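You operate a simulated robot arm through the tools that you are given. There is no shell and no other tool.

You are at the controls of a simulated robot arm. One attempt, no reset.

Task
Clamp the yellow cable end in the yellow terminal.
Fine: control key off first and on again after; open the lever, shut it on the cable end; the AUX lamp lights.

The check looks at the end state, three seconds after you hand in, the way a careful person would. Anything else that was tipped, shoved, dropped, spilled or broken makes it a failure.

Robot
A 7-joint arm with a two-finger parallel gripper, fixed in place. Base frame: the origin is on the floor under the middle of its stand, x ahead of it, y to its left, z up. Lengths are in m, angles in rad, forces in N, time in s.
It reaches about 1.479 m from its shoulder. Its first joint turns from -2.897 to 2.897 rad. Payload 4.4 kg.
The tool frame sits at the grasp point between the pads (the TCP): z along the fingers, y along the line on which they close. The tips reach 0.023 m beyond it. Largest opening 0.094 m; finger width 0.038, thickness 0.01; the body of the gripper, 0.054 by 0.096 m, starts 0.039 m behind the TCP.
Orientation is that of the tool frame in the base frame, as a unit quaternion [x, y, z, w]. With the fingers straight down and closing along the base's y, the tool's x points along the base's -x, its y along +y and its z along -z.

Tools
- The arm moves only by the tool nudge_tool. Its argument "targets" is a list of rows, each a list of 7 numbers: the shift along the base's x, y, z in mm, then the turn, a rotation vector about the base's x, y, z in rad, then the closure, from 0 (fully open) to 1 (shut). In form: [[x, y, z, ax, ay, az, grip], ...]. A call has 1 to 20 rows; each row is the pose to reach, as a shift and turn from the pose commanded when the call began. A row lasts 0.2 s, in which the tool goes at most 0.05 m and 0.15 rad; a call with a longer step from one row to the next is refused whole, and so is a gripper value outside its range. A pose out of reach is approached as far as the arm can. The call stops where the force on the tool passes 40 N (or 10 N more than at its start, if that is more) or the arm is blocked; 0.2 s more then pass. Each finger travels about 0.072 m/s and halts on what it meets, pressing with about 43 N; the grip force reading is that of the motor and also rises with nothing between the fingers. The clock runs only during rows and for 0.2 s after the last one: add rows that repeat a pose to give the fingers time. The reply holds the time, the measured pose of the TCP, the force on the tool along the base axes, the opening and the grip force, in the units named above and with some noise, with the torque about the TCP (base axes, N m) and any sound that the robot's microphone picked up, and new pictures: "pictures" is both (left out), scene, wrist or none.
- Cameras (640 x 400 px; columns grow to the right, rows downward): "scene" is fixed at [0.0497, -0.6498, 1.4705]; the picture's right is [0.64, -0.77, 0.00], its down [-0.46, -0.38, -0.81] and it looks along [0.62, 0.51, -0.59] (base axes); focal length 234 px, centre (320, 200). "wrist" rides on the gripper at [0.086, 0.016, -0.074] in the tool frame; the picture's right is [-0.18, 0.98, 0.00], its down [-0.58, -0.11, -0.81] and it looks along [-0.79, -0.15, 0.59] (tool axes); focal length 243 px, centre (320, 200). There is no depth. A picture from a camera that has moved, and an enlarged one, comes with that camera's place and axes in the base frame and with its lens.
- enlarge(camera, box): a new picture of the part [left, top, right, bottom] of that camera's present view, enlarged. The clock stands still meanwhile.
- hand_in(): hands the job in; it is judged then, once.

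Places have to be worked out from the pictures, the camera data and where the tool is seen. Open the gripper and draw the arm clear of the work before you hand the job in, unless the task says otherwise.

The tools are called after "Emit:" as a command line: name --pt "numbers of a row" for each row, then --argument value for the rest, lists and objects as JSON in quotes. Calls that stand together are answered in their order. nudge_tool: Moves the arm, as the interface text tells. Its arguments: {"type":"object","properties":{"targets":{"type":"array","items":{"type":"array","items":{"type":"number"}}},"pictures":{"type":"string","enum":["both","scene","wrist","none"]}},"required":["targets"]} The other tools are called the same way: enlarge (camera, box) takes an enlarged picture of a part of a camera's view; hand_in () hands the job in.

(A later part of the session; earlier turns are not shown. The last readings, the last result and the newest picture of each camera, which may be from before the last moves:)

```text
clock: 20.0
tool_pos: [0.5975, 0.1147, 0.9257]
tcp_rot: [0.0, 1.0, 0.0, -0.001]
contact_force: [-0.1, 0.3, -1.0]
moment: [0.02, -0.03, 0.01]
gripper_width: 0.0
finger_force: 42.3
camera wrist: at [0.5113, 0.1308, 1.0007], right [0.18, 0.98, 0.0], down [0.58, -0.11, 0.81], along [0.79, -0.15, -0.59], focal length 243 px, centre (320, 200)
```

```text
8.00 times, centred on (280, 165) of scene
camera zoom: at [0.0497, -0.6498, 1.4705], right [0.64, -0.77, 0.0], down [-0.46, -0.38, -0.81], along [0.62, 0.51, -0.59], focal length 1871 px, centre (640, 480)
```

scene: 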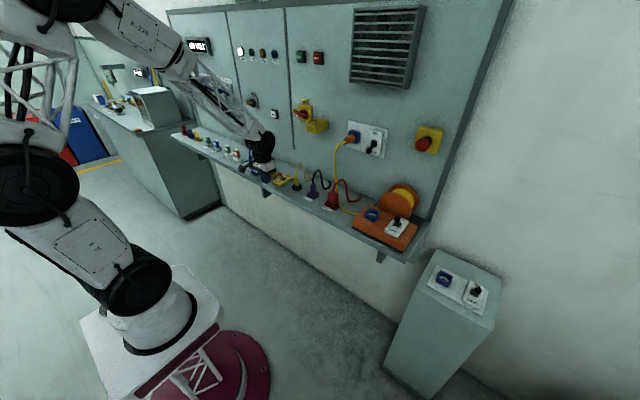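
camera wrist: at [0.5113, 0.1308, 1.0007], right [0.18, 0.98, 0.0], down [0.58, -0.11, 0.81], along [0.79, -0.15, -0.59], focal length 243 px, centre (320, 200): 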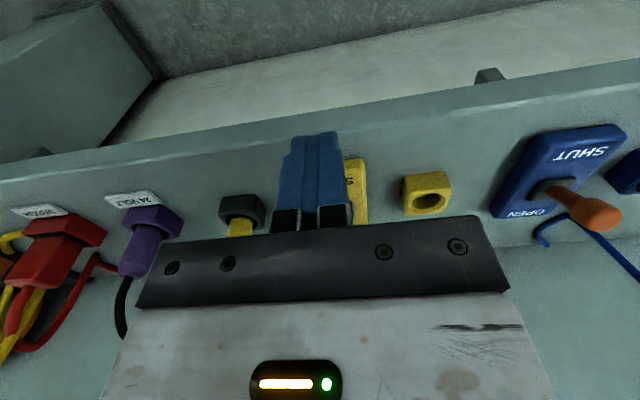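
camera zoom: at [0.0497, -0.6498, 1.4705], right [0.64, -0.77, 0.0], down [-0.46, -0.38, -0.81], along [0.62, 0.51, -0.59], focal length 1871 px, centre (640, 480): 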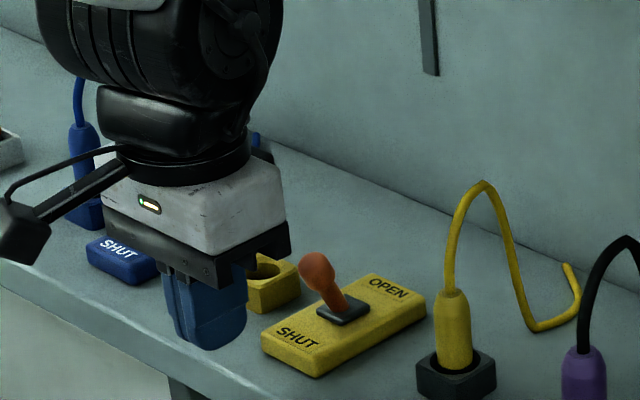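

Projection checks confirm the closed fingers sit directly in front of the lever ball. Now I push forward along +x in small steps, up to a finger face of about x≈0.703.

Emit:
nudge_tool --pt "20 2 0 0 0 0 1" --pt "38 2 0 0 0 0 1" --pt "50 2 0 0 0 0 1" --pt "60 2 0 0 0 0 1" --pt "70 2 0 0 0 0 1" --pt "80 2 0 0 0 0 1" --pt "86 2 0 0 0 0 1" --pt "86 2 0 0 0 0 1" --pictures "both"

Emit:
enlarge --camera "scene" --box '[240, 140, 320, 190]'

```text
clock: 21.6
tool_pos: [0.6815, 0.1175, 0.9295]
tcp_rot: [0.0, 1.0, 0.0, -0.002]
contact_force: [-16.4, 0.0, 7.1]
moment: [-0.23, 0.22, 0.08]
gripper_width: 0.0
finger_force: 41.9
stopped in row 8: the force on the tool passed its limit at 52 N (the readings are from after the stop); the commanded pose is now the measured one
camera wrist: at [0.5947, 0.1337, 1.004], right [0.18, 0.98, 0.0], down [0.58, -0.11, 0.8], along [0.79, -0.15, -0.59], focal length 243 px, centre (320, 200)
```

scene: 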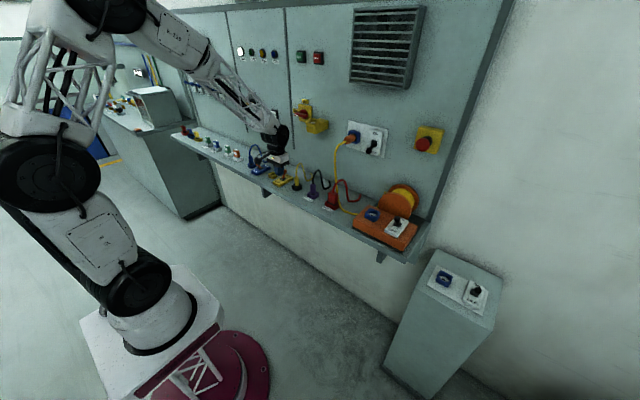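
wrist: 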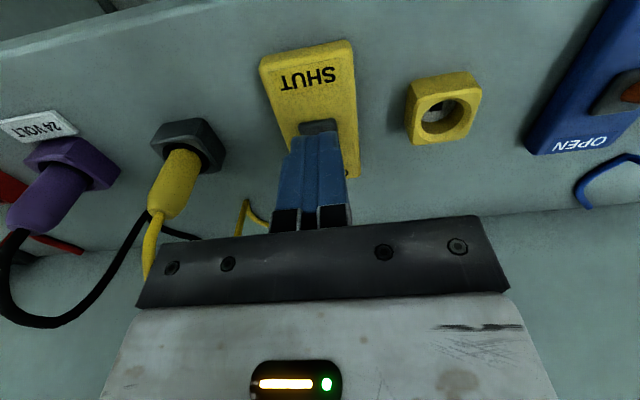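

```text
8.00 times, centred on (280, 165) of scene
camera zoom: at [0.0497, -0.6498, 1.4705], right [0.64, -0.77, 0.0], down [-0.46, -0.38, -0.81], along [0.62, 0.51, -0.59], focal length 1871 px, centre (640, 480)
```

zoom: 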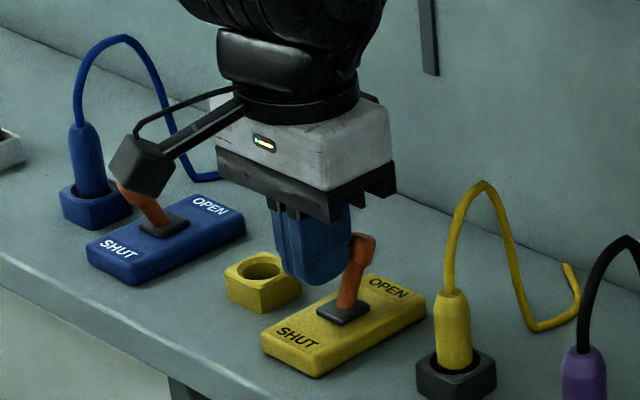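

The lever now leans to OPEN and the force spike shows it reached its end stop. I'll back off, rise clear, and check that it stays.

Emit:
nudge_tool --pt "-15 0 0 0 0 0 1" --pt "-45 0 5 0 0 0 1" --pt "-80 -10 25 0 0 0 1" --pt "-115 -25 55 0 0 0 0.8" --pt "-130 -40 85 0 0 0 0.5" --pt "-130 -50 95 0 0 0 0.3" --pt "-130 -50 95 0 0 0 0.3" --pictures "both"

Emit:
enlarge --camera "scene" --box '[240, 140, 320, 190]'

Emit:
enlarge --camera "wrist" --box '[160, 50, 480, 250]'

```text
clock: 23.2
tool_pos: [0.5495, 0.0655, 1.0227]
tcp_rot: [0.001, 1.0, 0.0, -0.001]
contact_force: [0.2, 0.3, -0.4]
moment: [-0.01, 0.0, -0.01]
gripper_width: 0.0659
finger_force: 0.0
camera wrist: at [0.4646, 0.0827, 1.0984], right [0.18, 0.98, 0.0], down [0.58, -0.11, 0.8], along [0.79, -0.15, -0.59], focal length 243 px, centre (320, 200)
```

scene: 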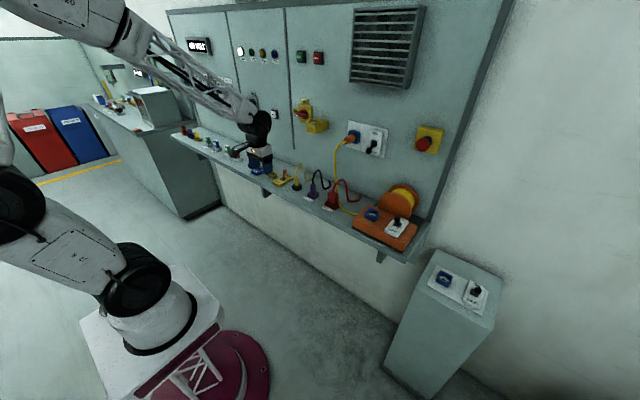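
wrist: 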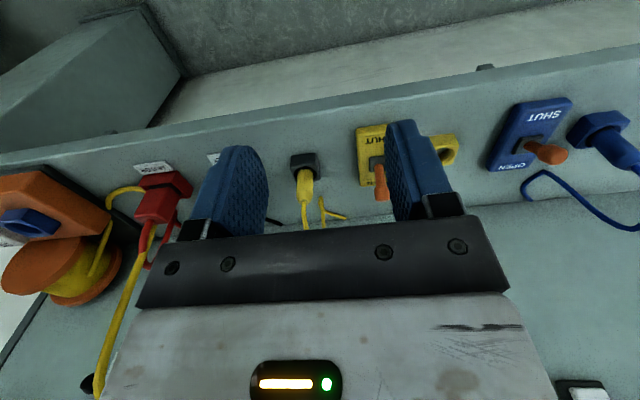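

```text
8.00 times, centred on (280, 165) of scene
camera zoom: at [0.0497, -0.6498, 1.4705], right [0.64, -0.77, 0.0], down [-0.46, -0.38, -0.81], along [0.62, 0.51, -0.59], focal length 1871 px, centre (640, 480)
```

zoom: 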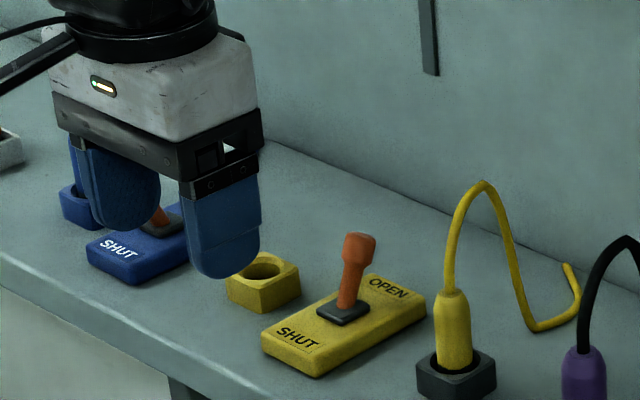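

```text
2.00 times, centred on (320, 150) of wrist
camera zoom: at [0.4646, 0.0827, 1.0984], right [0.18, 0.98, 0.0], down [0.58, -0.11, 0.8], along [0.79, -0.15, -0.59], focal length 485 px, centre (320, 300)
```

zoom: 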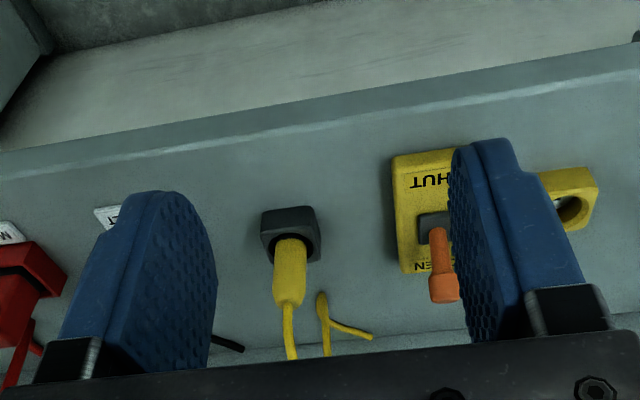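

The lever stays in OPEN and the terminal is empty. The plug top is near (0.690, 0.0225, 0.930). I'll tilt the gripper about 47° forward so the cable stays clear of the palm, and move to a pre-grasp point in line with the plug.

Emit:
nudge_tool --pt "8 -8 0 0 -0.14 0 0.3" --pt "16 -16 -4 0 -0.28 0 0.36" --pt "25 -24 -8 0 -0.42 0 0.36" --pt "34 -32 -12 0 -0.56 0 0.36" --pt "42 -40 -16 0 -0.7 0 0.36" --pt "50 -45 -20 0 -0.82 0 0.36" --pt "50 -45 -20 0 -0.82 0 0.36" --pictures "both"

Emit:
enlarge --camera "wrist" --box '[208, 80, 432, 220]'

Emit:
enlarge --camera "scene" --box '[250, 140, 330, 190]'

```text
clock: 24.9
tool_pos: [0.602, 0.0211, 1.0057]
tcp_rot: [0.0, 0.918, -0.001, 0.398]
contact_force: [-0.1, 0.0, 0.5]
moment: [-0.02, -0.03, 0.01]
gripper_width: 0.0602
finger_force: 0.1
camera wrist: at [0.4882, 0.0379, 0.9931], right [0.13, 0.98, 0.13], down [-0.19, -0.11, 0.98], along [0.97, -0.15, 0.17], focal length 243 px, centre (320, 200)
```

scene: 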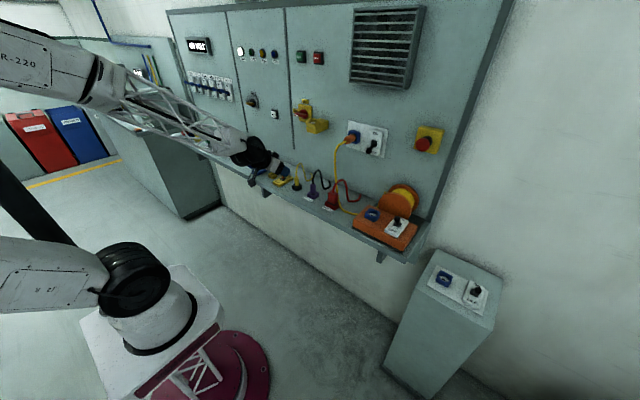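
wrist: 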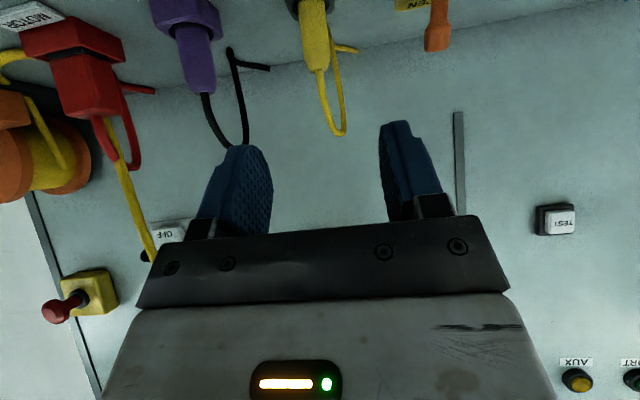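

```text
2.86 times, centred on (320, 150) of wrist
camera zoom: at [0.4882, 0.0379, 0.9931], right [0.13, 0.98, 0.13], down [-0.19, -0.11, 0.98], along [0.97, -0.15, 0.17], focal length 693 px, centre (320, 343)
```

zoom: 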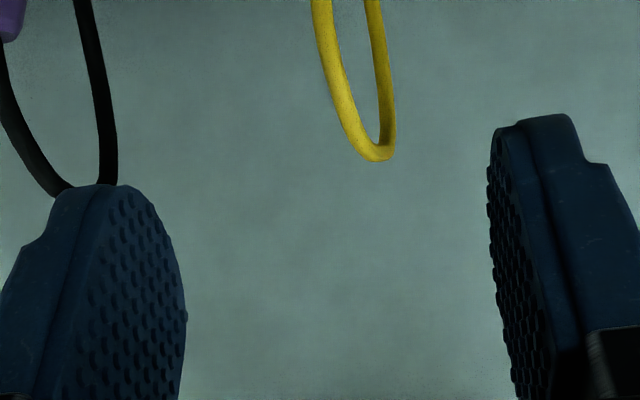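

```text
8.00 times, centred on (290, 165) of scene
camera zoom: at [0.0497, -0.6498, 1.4705], right [0.64, -0.77, 0.0], down [-0.46, -0.38, -0.81], along [0.62, 0.51, -0.59], focal length 1871 px, centre (560, 480)
```

zoom: 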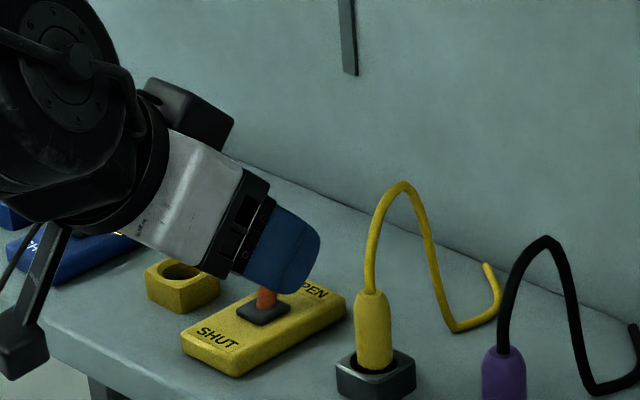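

The plug lines up with the finger midline (y≈0.022, top at z≈0.929). I'll slide in along the finger direction until the pads straddle the plug, staying above its holder, and look before closing.

Emit:
nudge_tool --pt "30 0 -28 0 0 0 0.36" --pt "58 0 -54 0 0 0 0.36" --pt "76 0 -70 0 0 0 0.36" --pt "88 0 -81 0 0 0 0.36" --pt "88 0 -81 0 0 0 0.36" --pictures "both"

Emit:
enlarge --camera "wrist" --box '[208, 80, 432, 220]'

Emit:
enlarge --camera "scene" --box '[260, 150, 324, 190]'

```text
clock: 26.1
tool_pos: [0.6885, 0.0227, 0.9224]
tcp_rot: [0.0, 0.918, 0.0, 0.396]
contact_force: [0.7, -0.1, 0.1]
moment: [0.02, 0.0, 0.01]
gripper_width: 0.0603
finger_force: 0.0
camera wrist: at [0.5742, 0.0385, 0.9114], right [0.13, 0.98, 0.13], down [-0.19, -0.11, 0.98], along [0.97, -0.15, 0.17], focal length 243 px, centre (320, 200)
```

scene: 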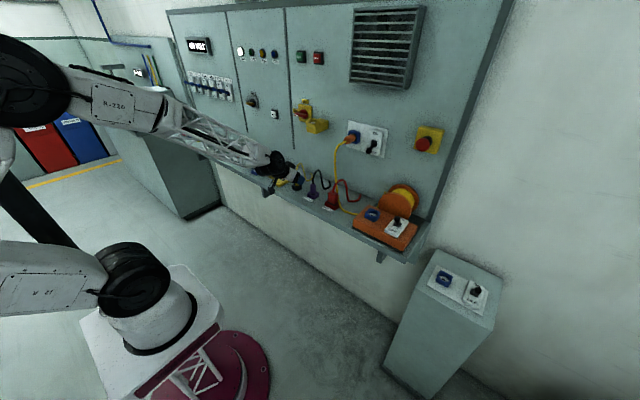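
wrist: 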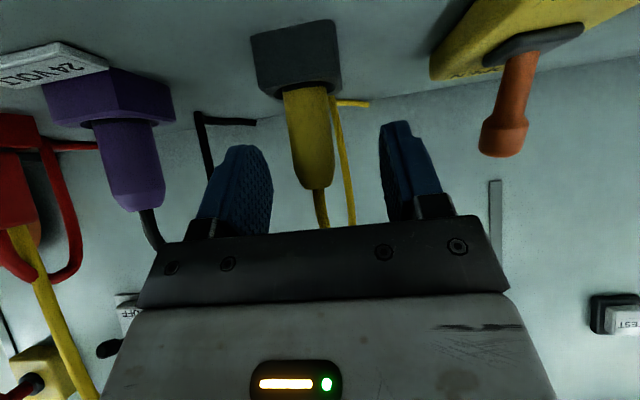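

```text
2.86 times, centred on (320, 150) of wrist
camera zoom: at [0.5742, 0.0385, 0.9114], right [0.13, 0.98, 0.13], down [-0.19, -0.11, 0.98], along [0.97, -0.15, 0.17], focal length 693 px, centre (320, 343)
```

zoom: 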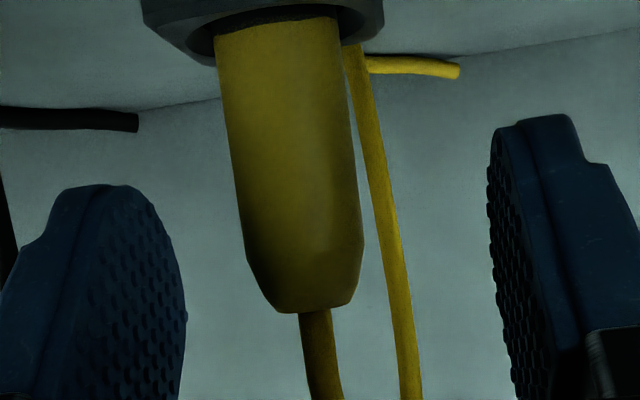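

```text
10.00 times, centred on (292, 170) of scene
camera zoom: at [0.0497, -0.6498, 1.4705], right [0.64, -0.77, 0.0], down [-0.46, -0.38, -0.81], along [0.62, 0.51, -0.59], focal length 2339 px, centre (600, 500)
```

zoom: 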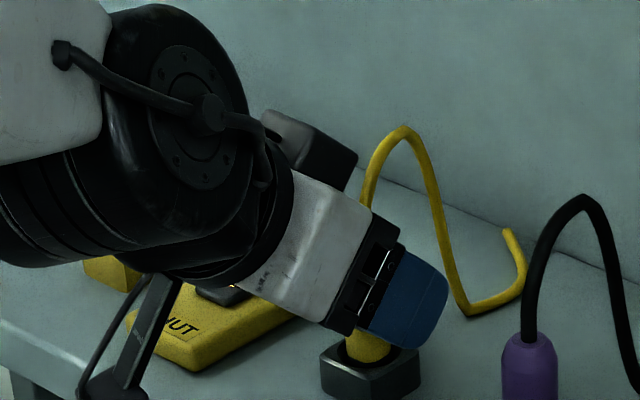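

The plug stands centred between the pads and the fingers clear the holder top (~0.883). I'll close the gripper on it in place.

Emit:
nudge_tool --pt "0 0 0 0 0 0 0.6" --pt "0 0 0 0 0 0 1" --pt "0 0 0 0 0 0 1" --pt "0 0 0 0 0 0 1" --pictures "wrist"

Emit:
enlarge --camera "wrist" --box '[208, 80, 432, 220]'

```text
clock: 27.1
tool_pos: [0.6877, 0.0221, 0.9232]
tcp_rot: [0.0, 0.918, 0.0, 0.397]
contact_force: [0.8, -8.1, -0.5]
moment: [-0.39, -0.02, -0.07]
gripper_width: 0.0193
finger_force: 42.7
camera wrist: at [0.574, 0.0383, 0.9115], right [0.13, 0.98, 0.13], down [-0.19, -0.11, 0.98], along [0.97, -0.15, 0.17], focal length 243 px, centre (320, 200)
```

wrist: 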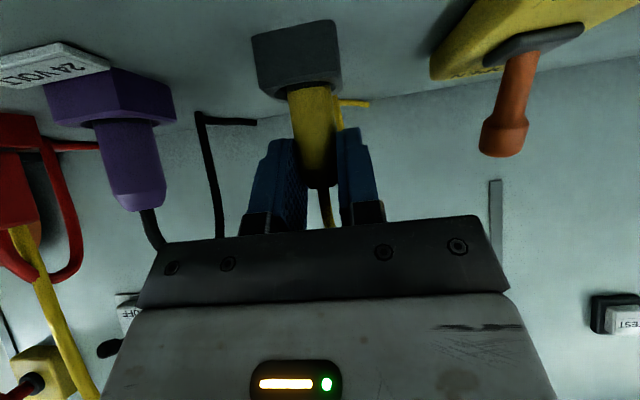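

```text
2.86 times, centred on (320, 150) of wrist
camera zoom: at [0.574, 0.0383, 0.9115], right [0.13, 0.98, 0.13], down [-0.19, -0.11, 0.98], along [0.97, -0.15, 0.17], focal length 693 px, centre (320, 343)
```

zoom: 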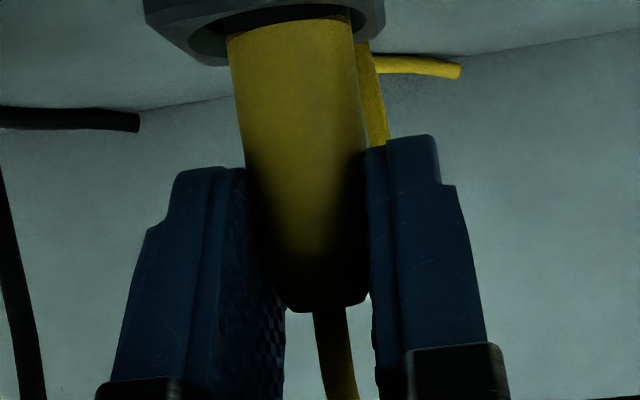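

Gripped at 19.3 mm. Now I lift straight up slowly to draw the plug out of the parking holder.

Emit:
nudge_tool --pt "0 0 5 0 0 0 1" --pt "0 0 12 0 0 0 1" --pt "0 0 20 0 0 0 1" --pt "0 0 35 0 0 0 1" --pt "0 0 55 0 0 0 1" --pt "0 0 75 0 0 0 1" --pt "0 0 90 0 0 0 1" --pt "0 0 90 0 0 0 1" --pictures "both"

Emit:
enlarge --camera "wrist" --box '[208, 40, 432, 180]'

Emit:
enlarge --camera "scene" --box '[250, 135, 330, 185]'

```text
clock: 28.9
tool_pos: [0.6878, 0.0231, 1.0143]
tcp_rot: [0.0, 0.918, 0.0, 0.397]
contact_force: [-0.1, -0.4, -1.2]
moment: [-0.02, 0.01, 0.01]
gripper_width: 0.0191
finger_force: 43.1
camera wrist: at [0.5744, 0.0388, 1.0027], right [0.13, 0.98, 0.13], down [-0.19, -0.11, 0.98], along [0.97, -0.15, 0.17], focal length 243 px, centre (320, 200)
```

scene: 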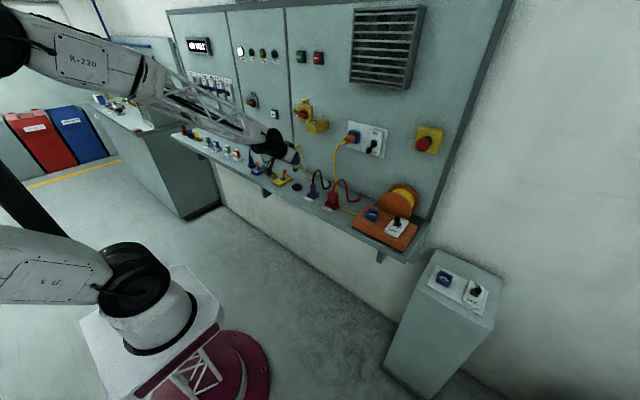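
wrist: 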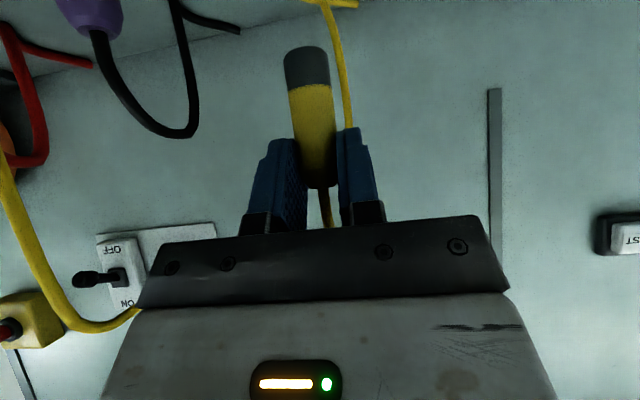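

```text
2.86 times, centred on (320, 110) of wrist
camera zoom: at [0.5744, 0.0388, 1.0027], right [0.13, 0.98, 0.13], down [-0.19, -0.11, 0.98], along [0.97, -0.15, 0.17], focal length 693 px, centre (320, 457)
```

zoom: 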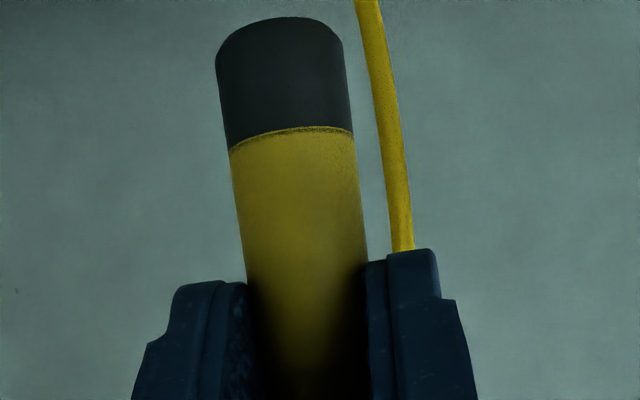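

```text
8.00 times, centred on (290, 160) of scene
camera zoom: at [0.0497, -0.6498, 1.4705], right [0.64, -0.77, 0.0], down [-0.46, -0.38, -0.81], along [0.62, 0.51, -0.59], focal length 1871 px, centre (560, 520)
```

zoom: 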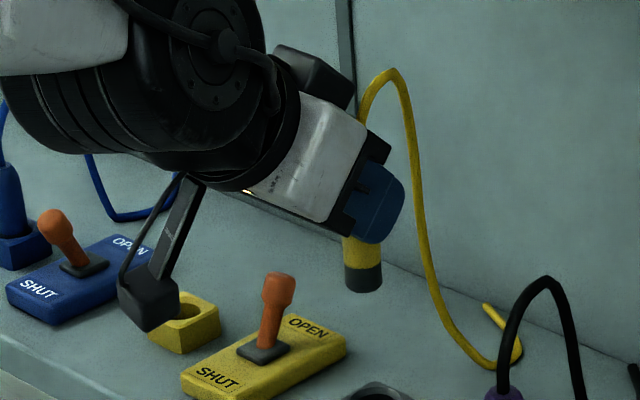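

The plug is out (dark tip visible, bottom about 53 mm below the TCP) with no residual force. I'll enlarge the empty holder and the terminal together to get the precise offset between the two holes.

Emit:
enlarge --camera "scene" --box '[258, 160, 314, 195]'

Emit:
enlarge --camera "scene" --box '[284, 170, 308, 185]'

```text
11.43 times, centred on (286, 178) of scene
camera zoom: at [0.0497, -0.6498, 1.4705], right [0.64, -0.77, 0.0], down [-0.46, -0.38, -0.81], along [0.62, 0.51, -0.59], focal length 2673 px, centre (709, 457)
```

zoom: 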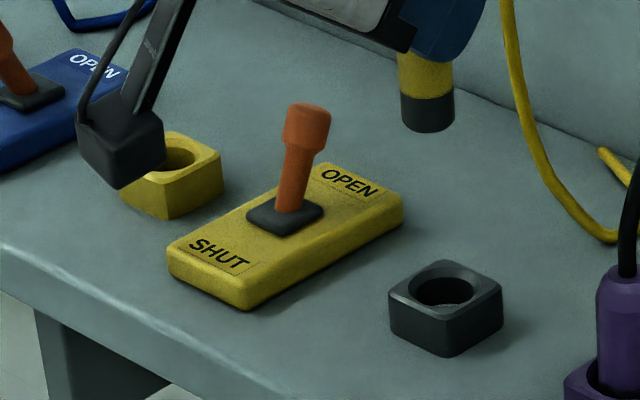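

```text
16.00 times, centred on (296, 178) of scene
camera zoom: at [0.0497, -0.6498, 1.4705], right [0.64, -0.77, 0.0], down [-0.46, -0.38, -0.81], along [0.62, 0.51, -0.59], focal length 3743 px, centre (704, 560)
```

zoom: 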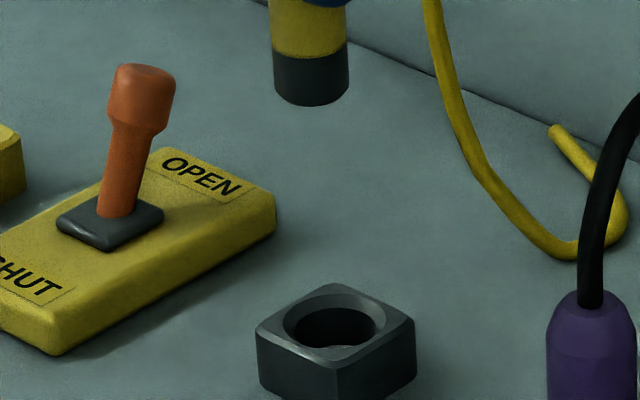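

From the scene view the holder hole is at (0.6906, 0.0218) and the terminal hole is about 170 mm to its left, near (0.691, 0.192). I'll carry the plug over the lever at this height (29 mm clearance) and look at the terminal from above.

Emit:
nudge_tool --pt "-8 25 0 0 0 0 1" --pt "-15 55 0 0 0 0 1" --pt "-15 85 0 0 0 0 1" --pt "-15 115 0 0 0 0 1" --pt "-8 145 0 0 0 0 1" --pt "0 168 0 0 0 0 1" --pt "0 168 0 0 0 0 1" --pictures "both"

Emit:
enlarge --camera "wrist" --box '[208, 0, 432, 140]'

Emit:
enlarge --camera "scene" --box '[242, 140, 306, 180]'

```text
clock: 30.4
tool_pos: [0.6908, 0.1916, 1.0119]
tcp_rot: [0.0, 0.918, 0.0, 0.397]
contact_force: [0.2, 0.3, -0.2]
moment: [-0.01, -0.01, -0.01]
gripper_width: 0.0192
finger_force: 43.2
camera wrist: at [0.5764, 0.2079, 1.0006], right [0.13, 0.98, 0.13], down [-0.19, -0.11, 0.98], along [0.97, -0.15, 0.17], focal length 243 px, centre (320, 200)
```

scene: 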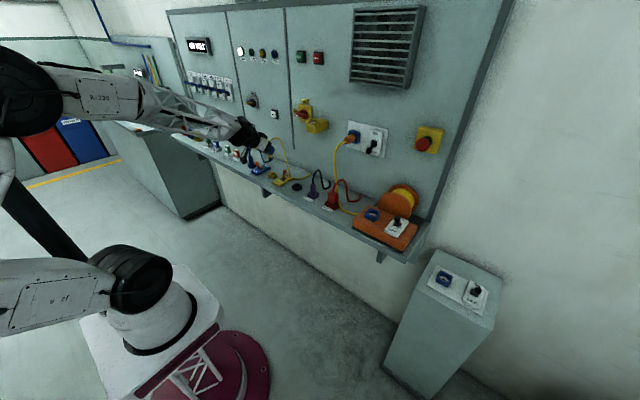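
wrist: 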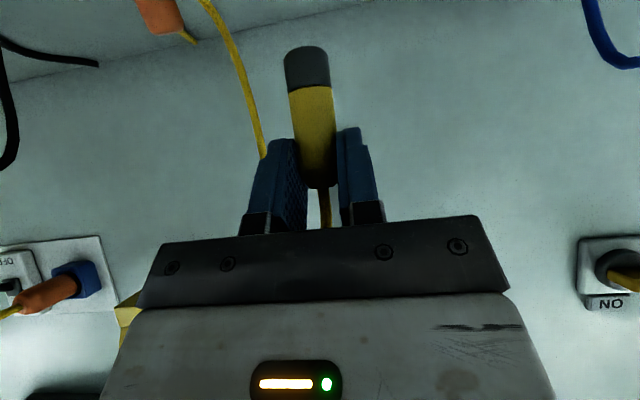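

```text
2.86 times, centred on (320, 70) of wrist
camera zoom: at [0.5764, 0.2079, 1.0006], right [0.13, 0.98, 0.13], down [-0.19, -0.11, 0.98], along [0.97, -0.15, 0.17], focal length 693 px, centre (320, 571)
```

zoom: 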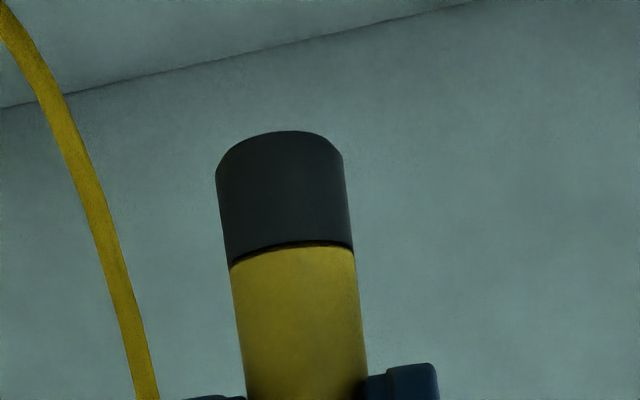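

```text
10.00 times, centred on (274, 160) of scene
camera zoom: at [0.0497, -0.6498, 1.4705], right [0.64, -0.77, 0.0], down [-0.46, -0.38, -0.81], along [0.62, 0.51, -0.59], focal length 2339 px, centre (780, 600)
```

zoom: 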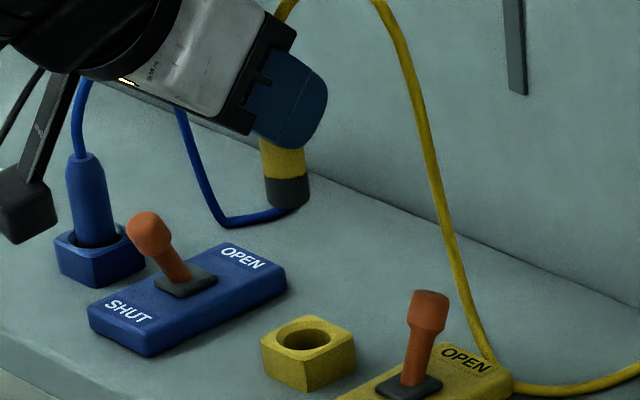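

The terminal is unobstructed in the scene view now. I'll enlarge it strongly to locate its hole centre against the hanging plug.

Emit:
enlarge --camera "scene" --box '[262, 185, 286, 200]'

Emit:
enlarge --camera "scene" --box '[262, 168, 286, 183]'

Emit:
enlarge --camera "scene" --box '[284, 175, 308, 190]'

Emit:
enlarge --camera "scene" --box '[262, 154, 286, 169]'

```text
16.00 times, centred on (274, 192) of scene
camera zoom: at [0.0497, -0.6498, 1.4705], right [0.64, -0.77, 0.0], down [-0.46, -0.38, -0.81], along [0.62, 0.51, -0.59], focal length 3743 px, centre (1056, 320)
```

zoom: 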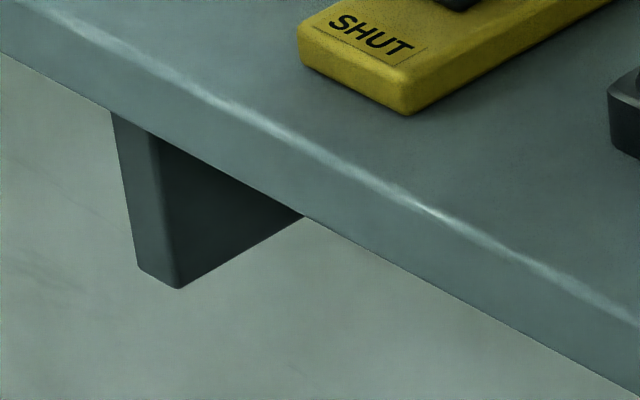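

```text
16.00 times, centred on (274, 176) of scene
camera zoom: at [0.0497, -0.6498, 1.4705], right [0.64, -0.77, 0.0], down [-0.46, -0.38, -0.81], along [0.62, 0.51, -0.59], focal length 3743 px, centre (1056, 592)
```

zoom: 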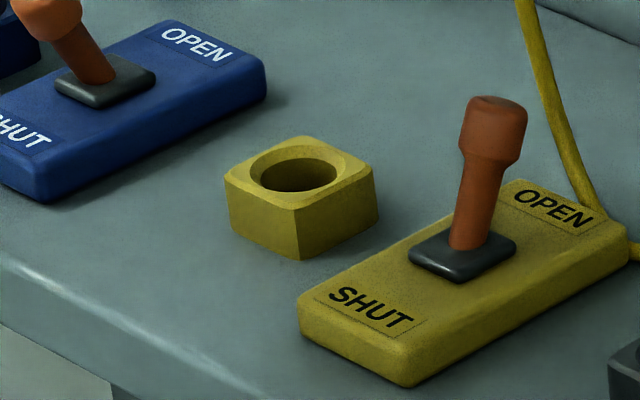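

```text
16.00 times, centred on (296, 182) of scene
camera zoom: at [0.0497, -0.6498, 1.4705], right [0.64, -0.77, 0.0], down [-0.46, -0.38, -0.81], along [0.62, 0.51, -0.59], focal length 3743 px, centre (704, 480)
```

zoom: 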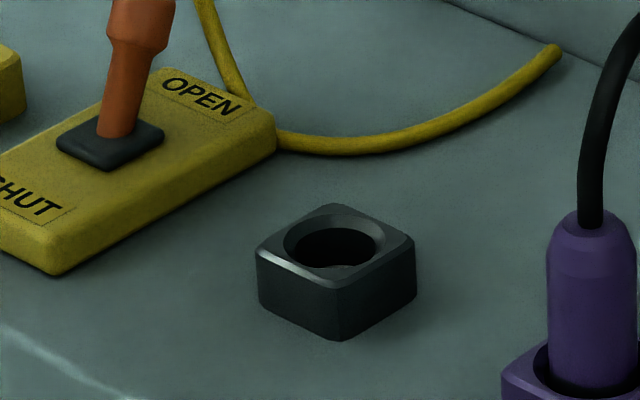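

```text
16.00 times, centred on (274, 162) of scene
camera zoom: at [0.0497, -0.6498, 1.4705], right [0.64, -0.77, 0.0], down [-0.46, -0.38, -0.81], along [0.62, 0.51, -0.59], focal length 3743 px, centre (1056, 816)
```

zoom: 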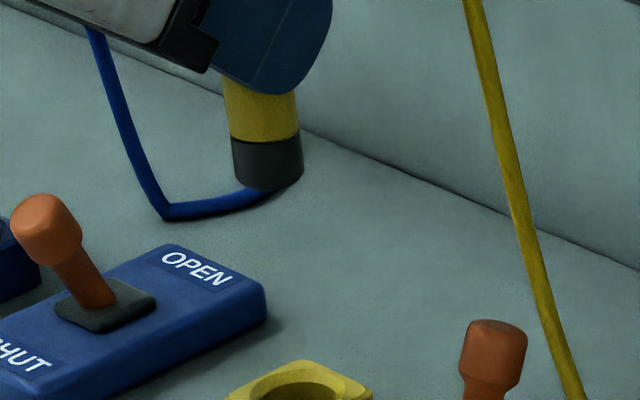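

The plug bottom is at about (0.690, 0.1905, 0.960) and the terminal hole at about (0.690, 0.190), so they line up within 1–2 mm. I'll lower 70 mm to just above the rim and check.

Emit:
nudge_tool --pt "0 0 -20 0 0 0 1" --pt "0 0 -40 0 0 0 1" --pt "0 0 -58 0 0 0 1" --pt "0 0 -69 0 0 0 1" --pt "0 0 -69 0 0 0 1" --pictures "both"

Emit:
enlarge --camera "wrist" --box '[208, 0, 432, 140]'

Emit:
enlarge --camera "scene" --box '[262, 164, 286, 179]'

```text
clock: 31.6
tool_pos: [0.6897, 0.1889, 0.9445]
tcp_rot: [0.0, 0.918, 0.0, 0.397]
contact_force: [-0.2, 0.2, -0.9]
moment: [0.02, 0.01, -0.03]
gripper_width: 0.0191
finger_force: 43.4
camera wrist: at [0.5764, 0.2061, 0.9311], right [0.13, 0.98, 0.13], down [-0.19, -0.11, 0.98], along [0.97, -0.15, 0.17], focal length 243 px, centre (320, 200)
```

scene: 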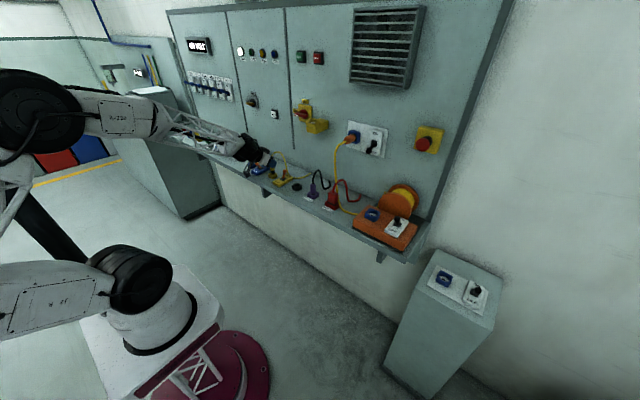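
wrist: 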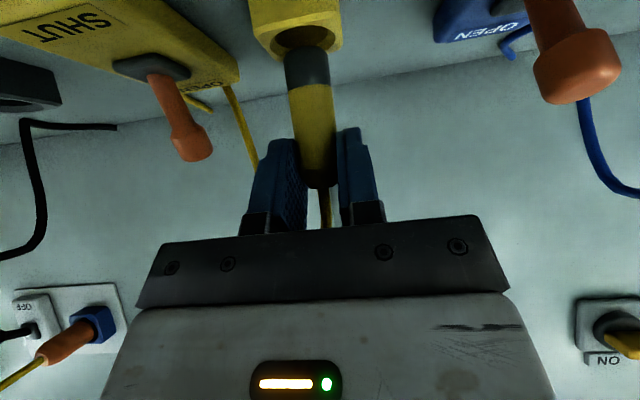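

```text
2.86 times, centred on (320, 70) of wrist
camera zoom: at [0.5764, 0.2061, 0.9311], right [0.13, 0.98, 0.13], down [-0.19, -0.11, 0.98], along [0.97, -0.15, 0.17], focal length 693 px, centre (320, 571)
```

zoom: 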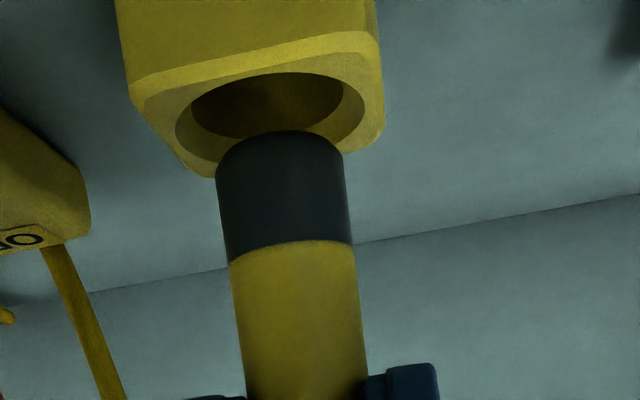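

```text
16.00 times, centred on (274, 172) of scene
camera zoom: at [0.0497, -0.6498, 1.4705], right [0.64, -0.77, 0.0], down [-0.46, -0.38, -0.81], along [0.62, 0.51, -0.59], focal length 3743 px, centre (1056, 656)
```

zoom: 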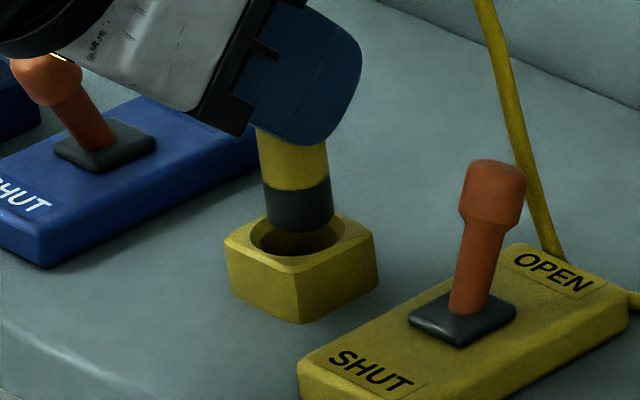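

The plug tip hangs right over the terminal's countersunk hole, within about 1–2 mm. I'll lower it in small steps with a 0.7 mm sideways trim, watching the force.

Emit:
nudge_tool --pt "0 -0.7 -4 0 0 0 1" --pt "0 -0.7 -8 0 0 0 1" --pt "0 -0.7 -11 0 0 0 1" --pt "0 -0.7 -14 0 0 0 1" --pt "0 -0.7 -17 0 0 0 1" --pt "0 -0.7 -19 0 0 0 1" --pt "0 -0.7 -21 0 0 0 1" --pt "0 -0.7 -21 0 0 0 1" --pictures "both"

Emit:
enlarge --camera "wrist" --box '[208, 0, 432, 140]'

Emit:
enlarge --camera "scene" --box '[262, 164, 286, 179]'

```text
clock: 33.5
tool_pos: [0.6884, 0.1902, 0.9232]
tcp_rot: [-0.001, 0.918, 0.001, 0.397]
contact_force: [-4.6, -7.3, 10.5]
moment: [-0.33, 0.11, -0.05]
gripper_width: 0.0193
finger_force: 43.0
camera wrist: at [0.5756, 0.2063, 0.9107], right [0.13, 0.98, 0.13], down [-0.19, -0.11, 0.98], along [0.97, -0.15, 0.17], focal length 243 px, centre (320, 200)
```

scene: 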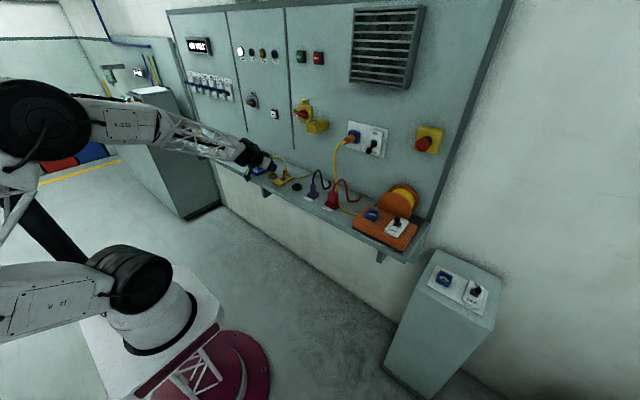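
wrist: 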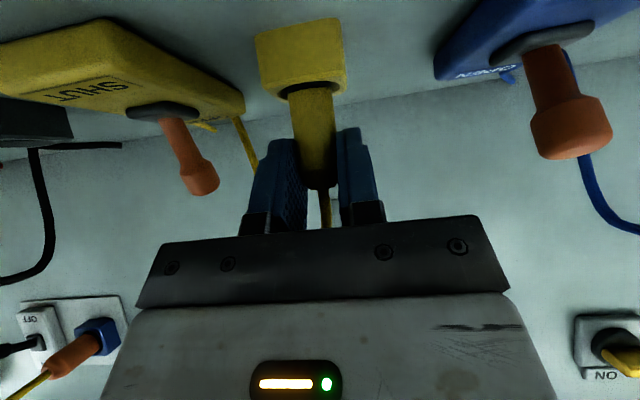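

```text
2.86 times, centred on (320, 70) of wrist
camera zoom: at [0.5756, 0.2063, 0.9107], right [0.13, 0.98, 0.13], down [-0.19, -0.11, 0.98], along [0.97, -0.15, 0.17], focal length 693 px, centre (320, 571)
```

zoom: 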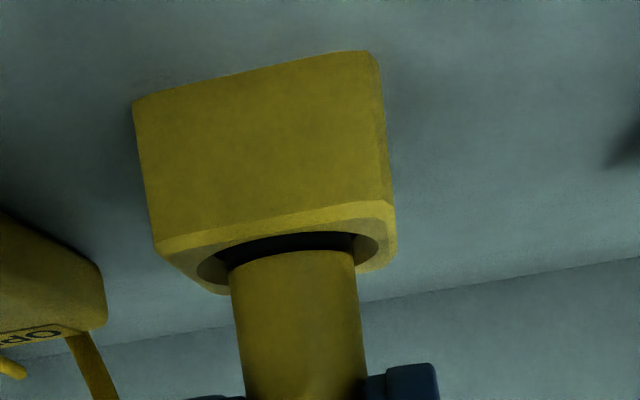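

```text
16.00 times, centred on (274, 172) of scene
camera zoom: at [0.0497, -0.6498, 1.4705], right [0.64, -0.77, 0.0], down [-0.46, -0.38, -0.81], along [0.62, 0.51, -0.59], focal length 3743 px, centre (1056, 656)
```

zoom: 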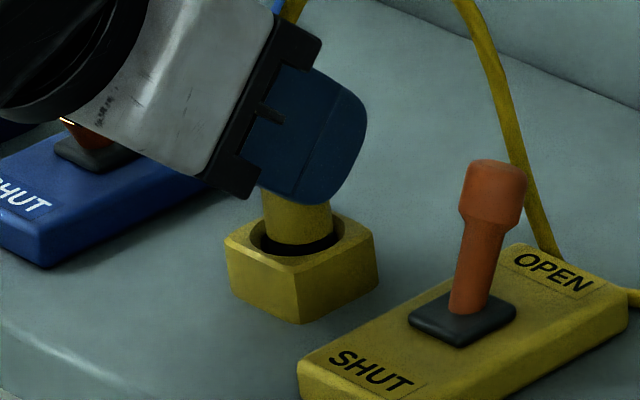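

The tip is in the hole with about 10 N of upward force. I'll press down a few mm more to see whether it's seated or still sliding.

Emit:
nudge_tool --pt "0 0 -1.5 0 0 0 1" --pt "0 0 -3 0 0 0 1" --pt "0 0 -3 0 0 0 1" --pictures "both"

Emit:
enlarge --camera "wrist" --box '[208, 0, 432, 140]'

Emit:
enlarge --camera "scene" --box '[262, 164, 286, 179]'

```text
clock: 34.2
tool_pos: [0.6897, 0.1909, 0.9216]
tcp_rot: [0.0, 0.917, 0.001, 0.399]
contact_force: [1.0, -4.0, 33.1]
moment: [-0.29, -0.32, 0.0]
gripper_width: 0.0195
finger_force: 42.7
camera wrist: at [0.5764, 0.2066, 0.9095], right [0.13, 0.98, 0.14], down [-0.19, -0.11, 0.98], along [0.97, -0.15, 0.18], focal length 243 px, centre (320, 200)
```

scene: 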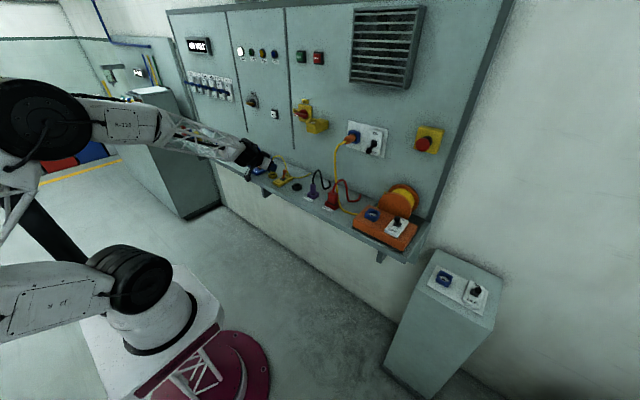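
wrist: 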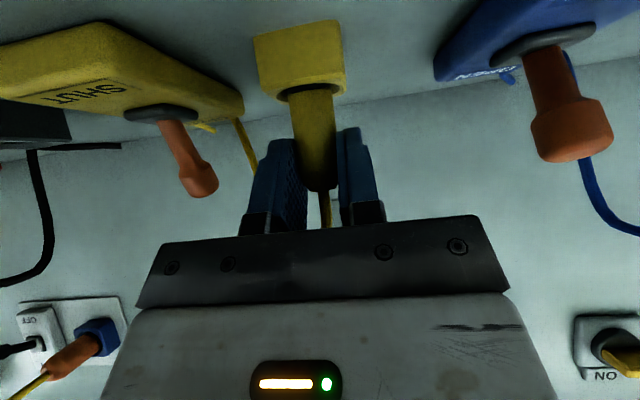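

```text
2.86 times, centred on (320, 70) of wrist
camera zoom: at [0.5764, 0.2066, 0.9095], right [0.13, 0.98, 0.14], down [-0.19, -0.11, 0.98], along [0.97, -0.15, 0.18], focal length 693 px, centre (320, 571)
```

zoom: 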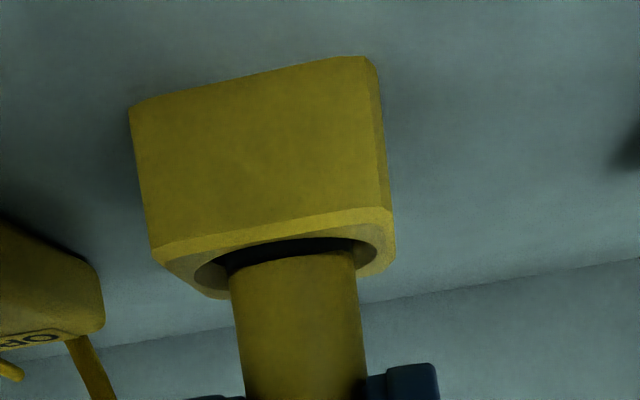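

```text
16.00 times, centred on (274, 172) of scene
camera zoom: at [0.0497, -0.6498, 1.4705], right [0.64, -0.77, 0.0], down [-0.46, -0.38, -0.81], along [0.62, 0.51, -0.59], focal length 3743 px, centre (1056, 656)
```

zoom: 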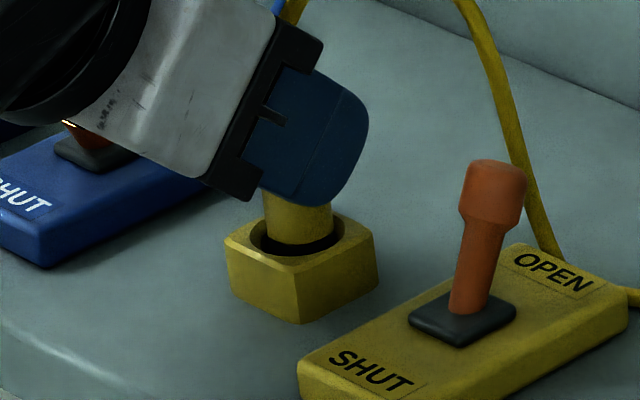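

Force rose to 33 N with no further travel, so the plug is bottomed in the terminal. I'll relax the downward push, open part way, and withdraw back along the finger direction.

Emit:
nudge_tool --pt "0 0 3 0 0 0 1" --pt "0 0 3 0 0 0 0.75" --pt "0 0 3 0 0 0 0.55" --pt "0 0 3 0 0 0 0.55" --pt "-20 0 22 0 0 0 0.55" --pt "-48 0 48 0 0 0 0.55" --pt "-80 0 78 0 0 0 0.55" --pt "-80 0 78 0 0 0 0.55" --pictures "both"

Emit:
enlarge --camera "wrist" --box '[208, 0, 432, 140]'

Emit:
enlarge --camera "scene" --box '[246, 145, 310, 185]'

```text
clock: 36.0
tool_pos: [0.6088, 0.1905, 0.9987]
tcp_rot: [0.0, 0.918, 0.0, 0.397]
contact_force: [-0.7, -0.4, 0.4]
moment: [0.01, 0.02, 0.01]
gripper_width: 0.0424
finger_force: 0.0
camera wrist: at [0.4952, 0.2069, 0.9865], right [0.13, 0.98, 0.13], down [-0.19, -0.11, 0.98], along [0.97, -0.15, 0.17], focal length 243 px, centre (320, 200)
```

scene: 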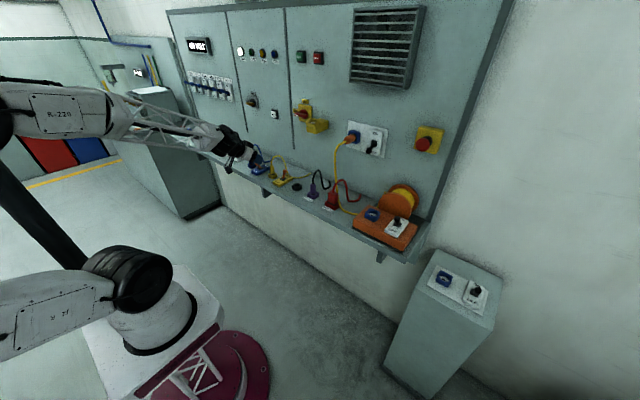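
wrist: 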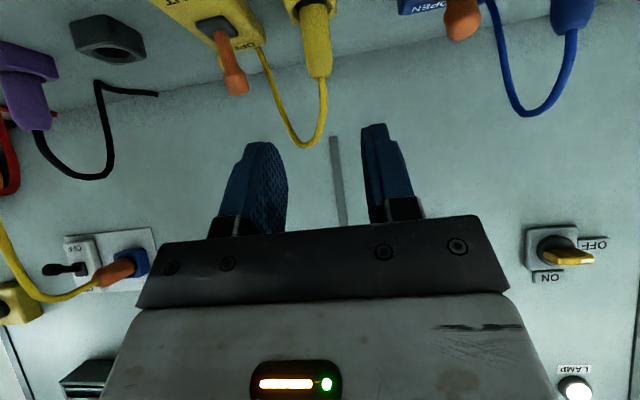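

```text
2.86 times, centred on (320, 70) of wrist
camera zoom: at [0.4952, 0.2069, 0.9865], right [0.13, 0.98, 0.13], down [-0.19, -0.11, 0.98], along [0.97, -0.15, 0.17], focal length 693 px, centre (320, 571)
```

zoom: 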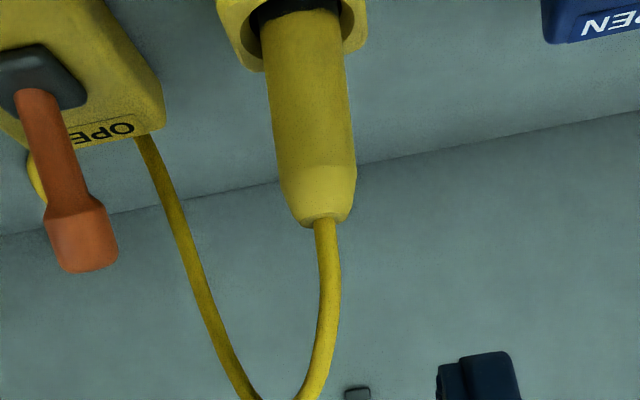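

```text
10.00 times, centred on (278, 165) of scene
camera zoom: at [0.0497, -0.6498, 1.4705], right [0.64, -0.77, 0.0], down [-0.46, -0.38, -0.81], along [0.62, 0.51, -0.59], focal length 2339 px, centre (740, 550)
```

zoom: 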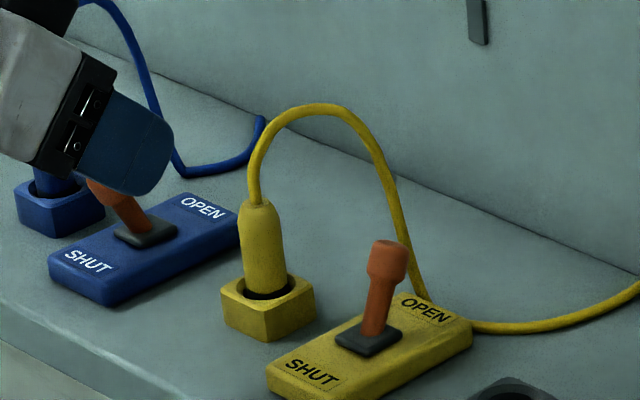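

The yellow plug now stands upright in the yellow terminal and stays there. The cable passes just behind-left of the lever, so I'll shut the lever with closed fingers coming from its rear-right side. First I'll rise, reduce the tilt to about 20° and close the fingers.

Emit:
nudge_tool --pt "-5 0 20 0 0.1 0 0.7" --pt "-8 -10 40 0 0.2 0 0.9" --pt "-8 -30 60 0 0.3 0 1" --pt "-8 -55 75 0 0.4 0 1" --pt "-8 -86 80 0 0.471 0 1" --pt "-8 -86 80 0 0.471 0 1" --pictures "none"

Emit:
nudge_tool --pt "0 0 0 -0.049 0 0.134 1" --pt "0 0 0 -0.098 0 0.268 1" --pt "5 0 0 -0.146 0 0.402 1" --pt "10 0 0 -0.195 0 0.537 1" --pt "15 0 0 -0.244 0 0.671 1" --pt "20 0 0 -0.293 0 0.805 1" --pt "25 0 0 -0.342 0 0.939 1" --pt "30 0 0 -0.391 0 1.073 1" --pt "35 0 0 -0.439 0 1.208 1" --pt "40 0 0 -0.488 0 1.342 1" --pt "45 0 0 -0.537 0 1.476 1" --pt "45 0 0 -0.537 0 1.476 1" --pictures "both"

```text
clock: 37.5
tool_pos: [0.6025, 0.1011, 1.0771]
tcp_rot: [0.0, 0.985, 0.0, 0.172]
contact_force: [0.1, 0.1, -0.2]
moment: [-0.02, -0.02, -0.03]
gripper_width: 0.0002
finger_force: 42.5
```

```text
clock: 40.0
tool_pos: [0.6476, 0.1034, 1.0767]
tcp_rot: [0.697, -0.696, 0.124, -0.122]
contact_force: [0.1, -0.3, -0.7]
moment: [0.0, 0.02, 0.02]
gripper_width: 0.0
finger_force: 42.1
camera wrist: at [0.6058, 0.0174, 1.1421], right [-0.92, 0.18, -0.34], down [-0.17, 0.58, 0.79], along [0.34, 0.79, -0.51], focal length 243 px, centre (320, 200)
```

scene: 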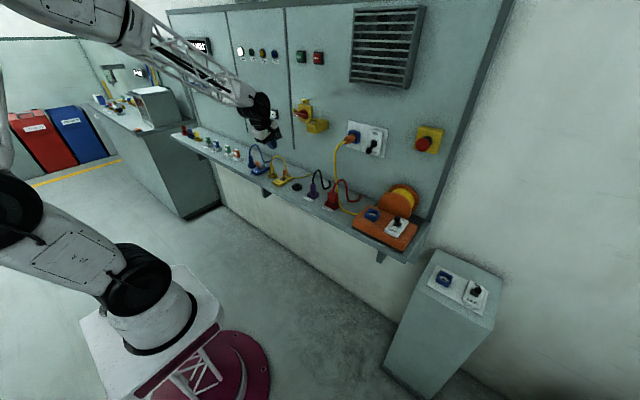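
wrist: 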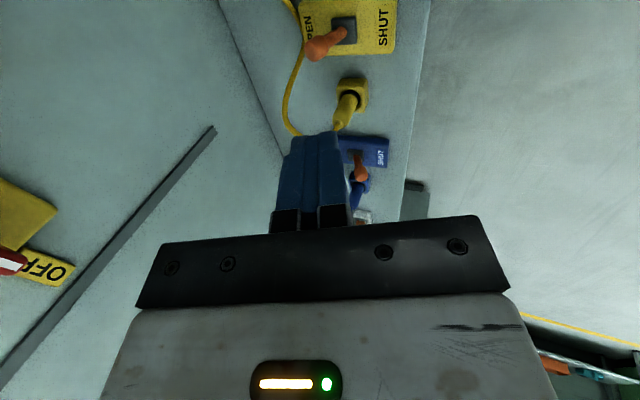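

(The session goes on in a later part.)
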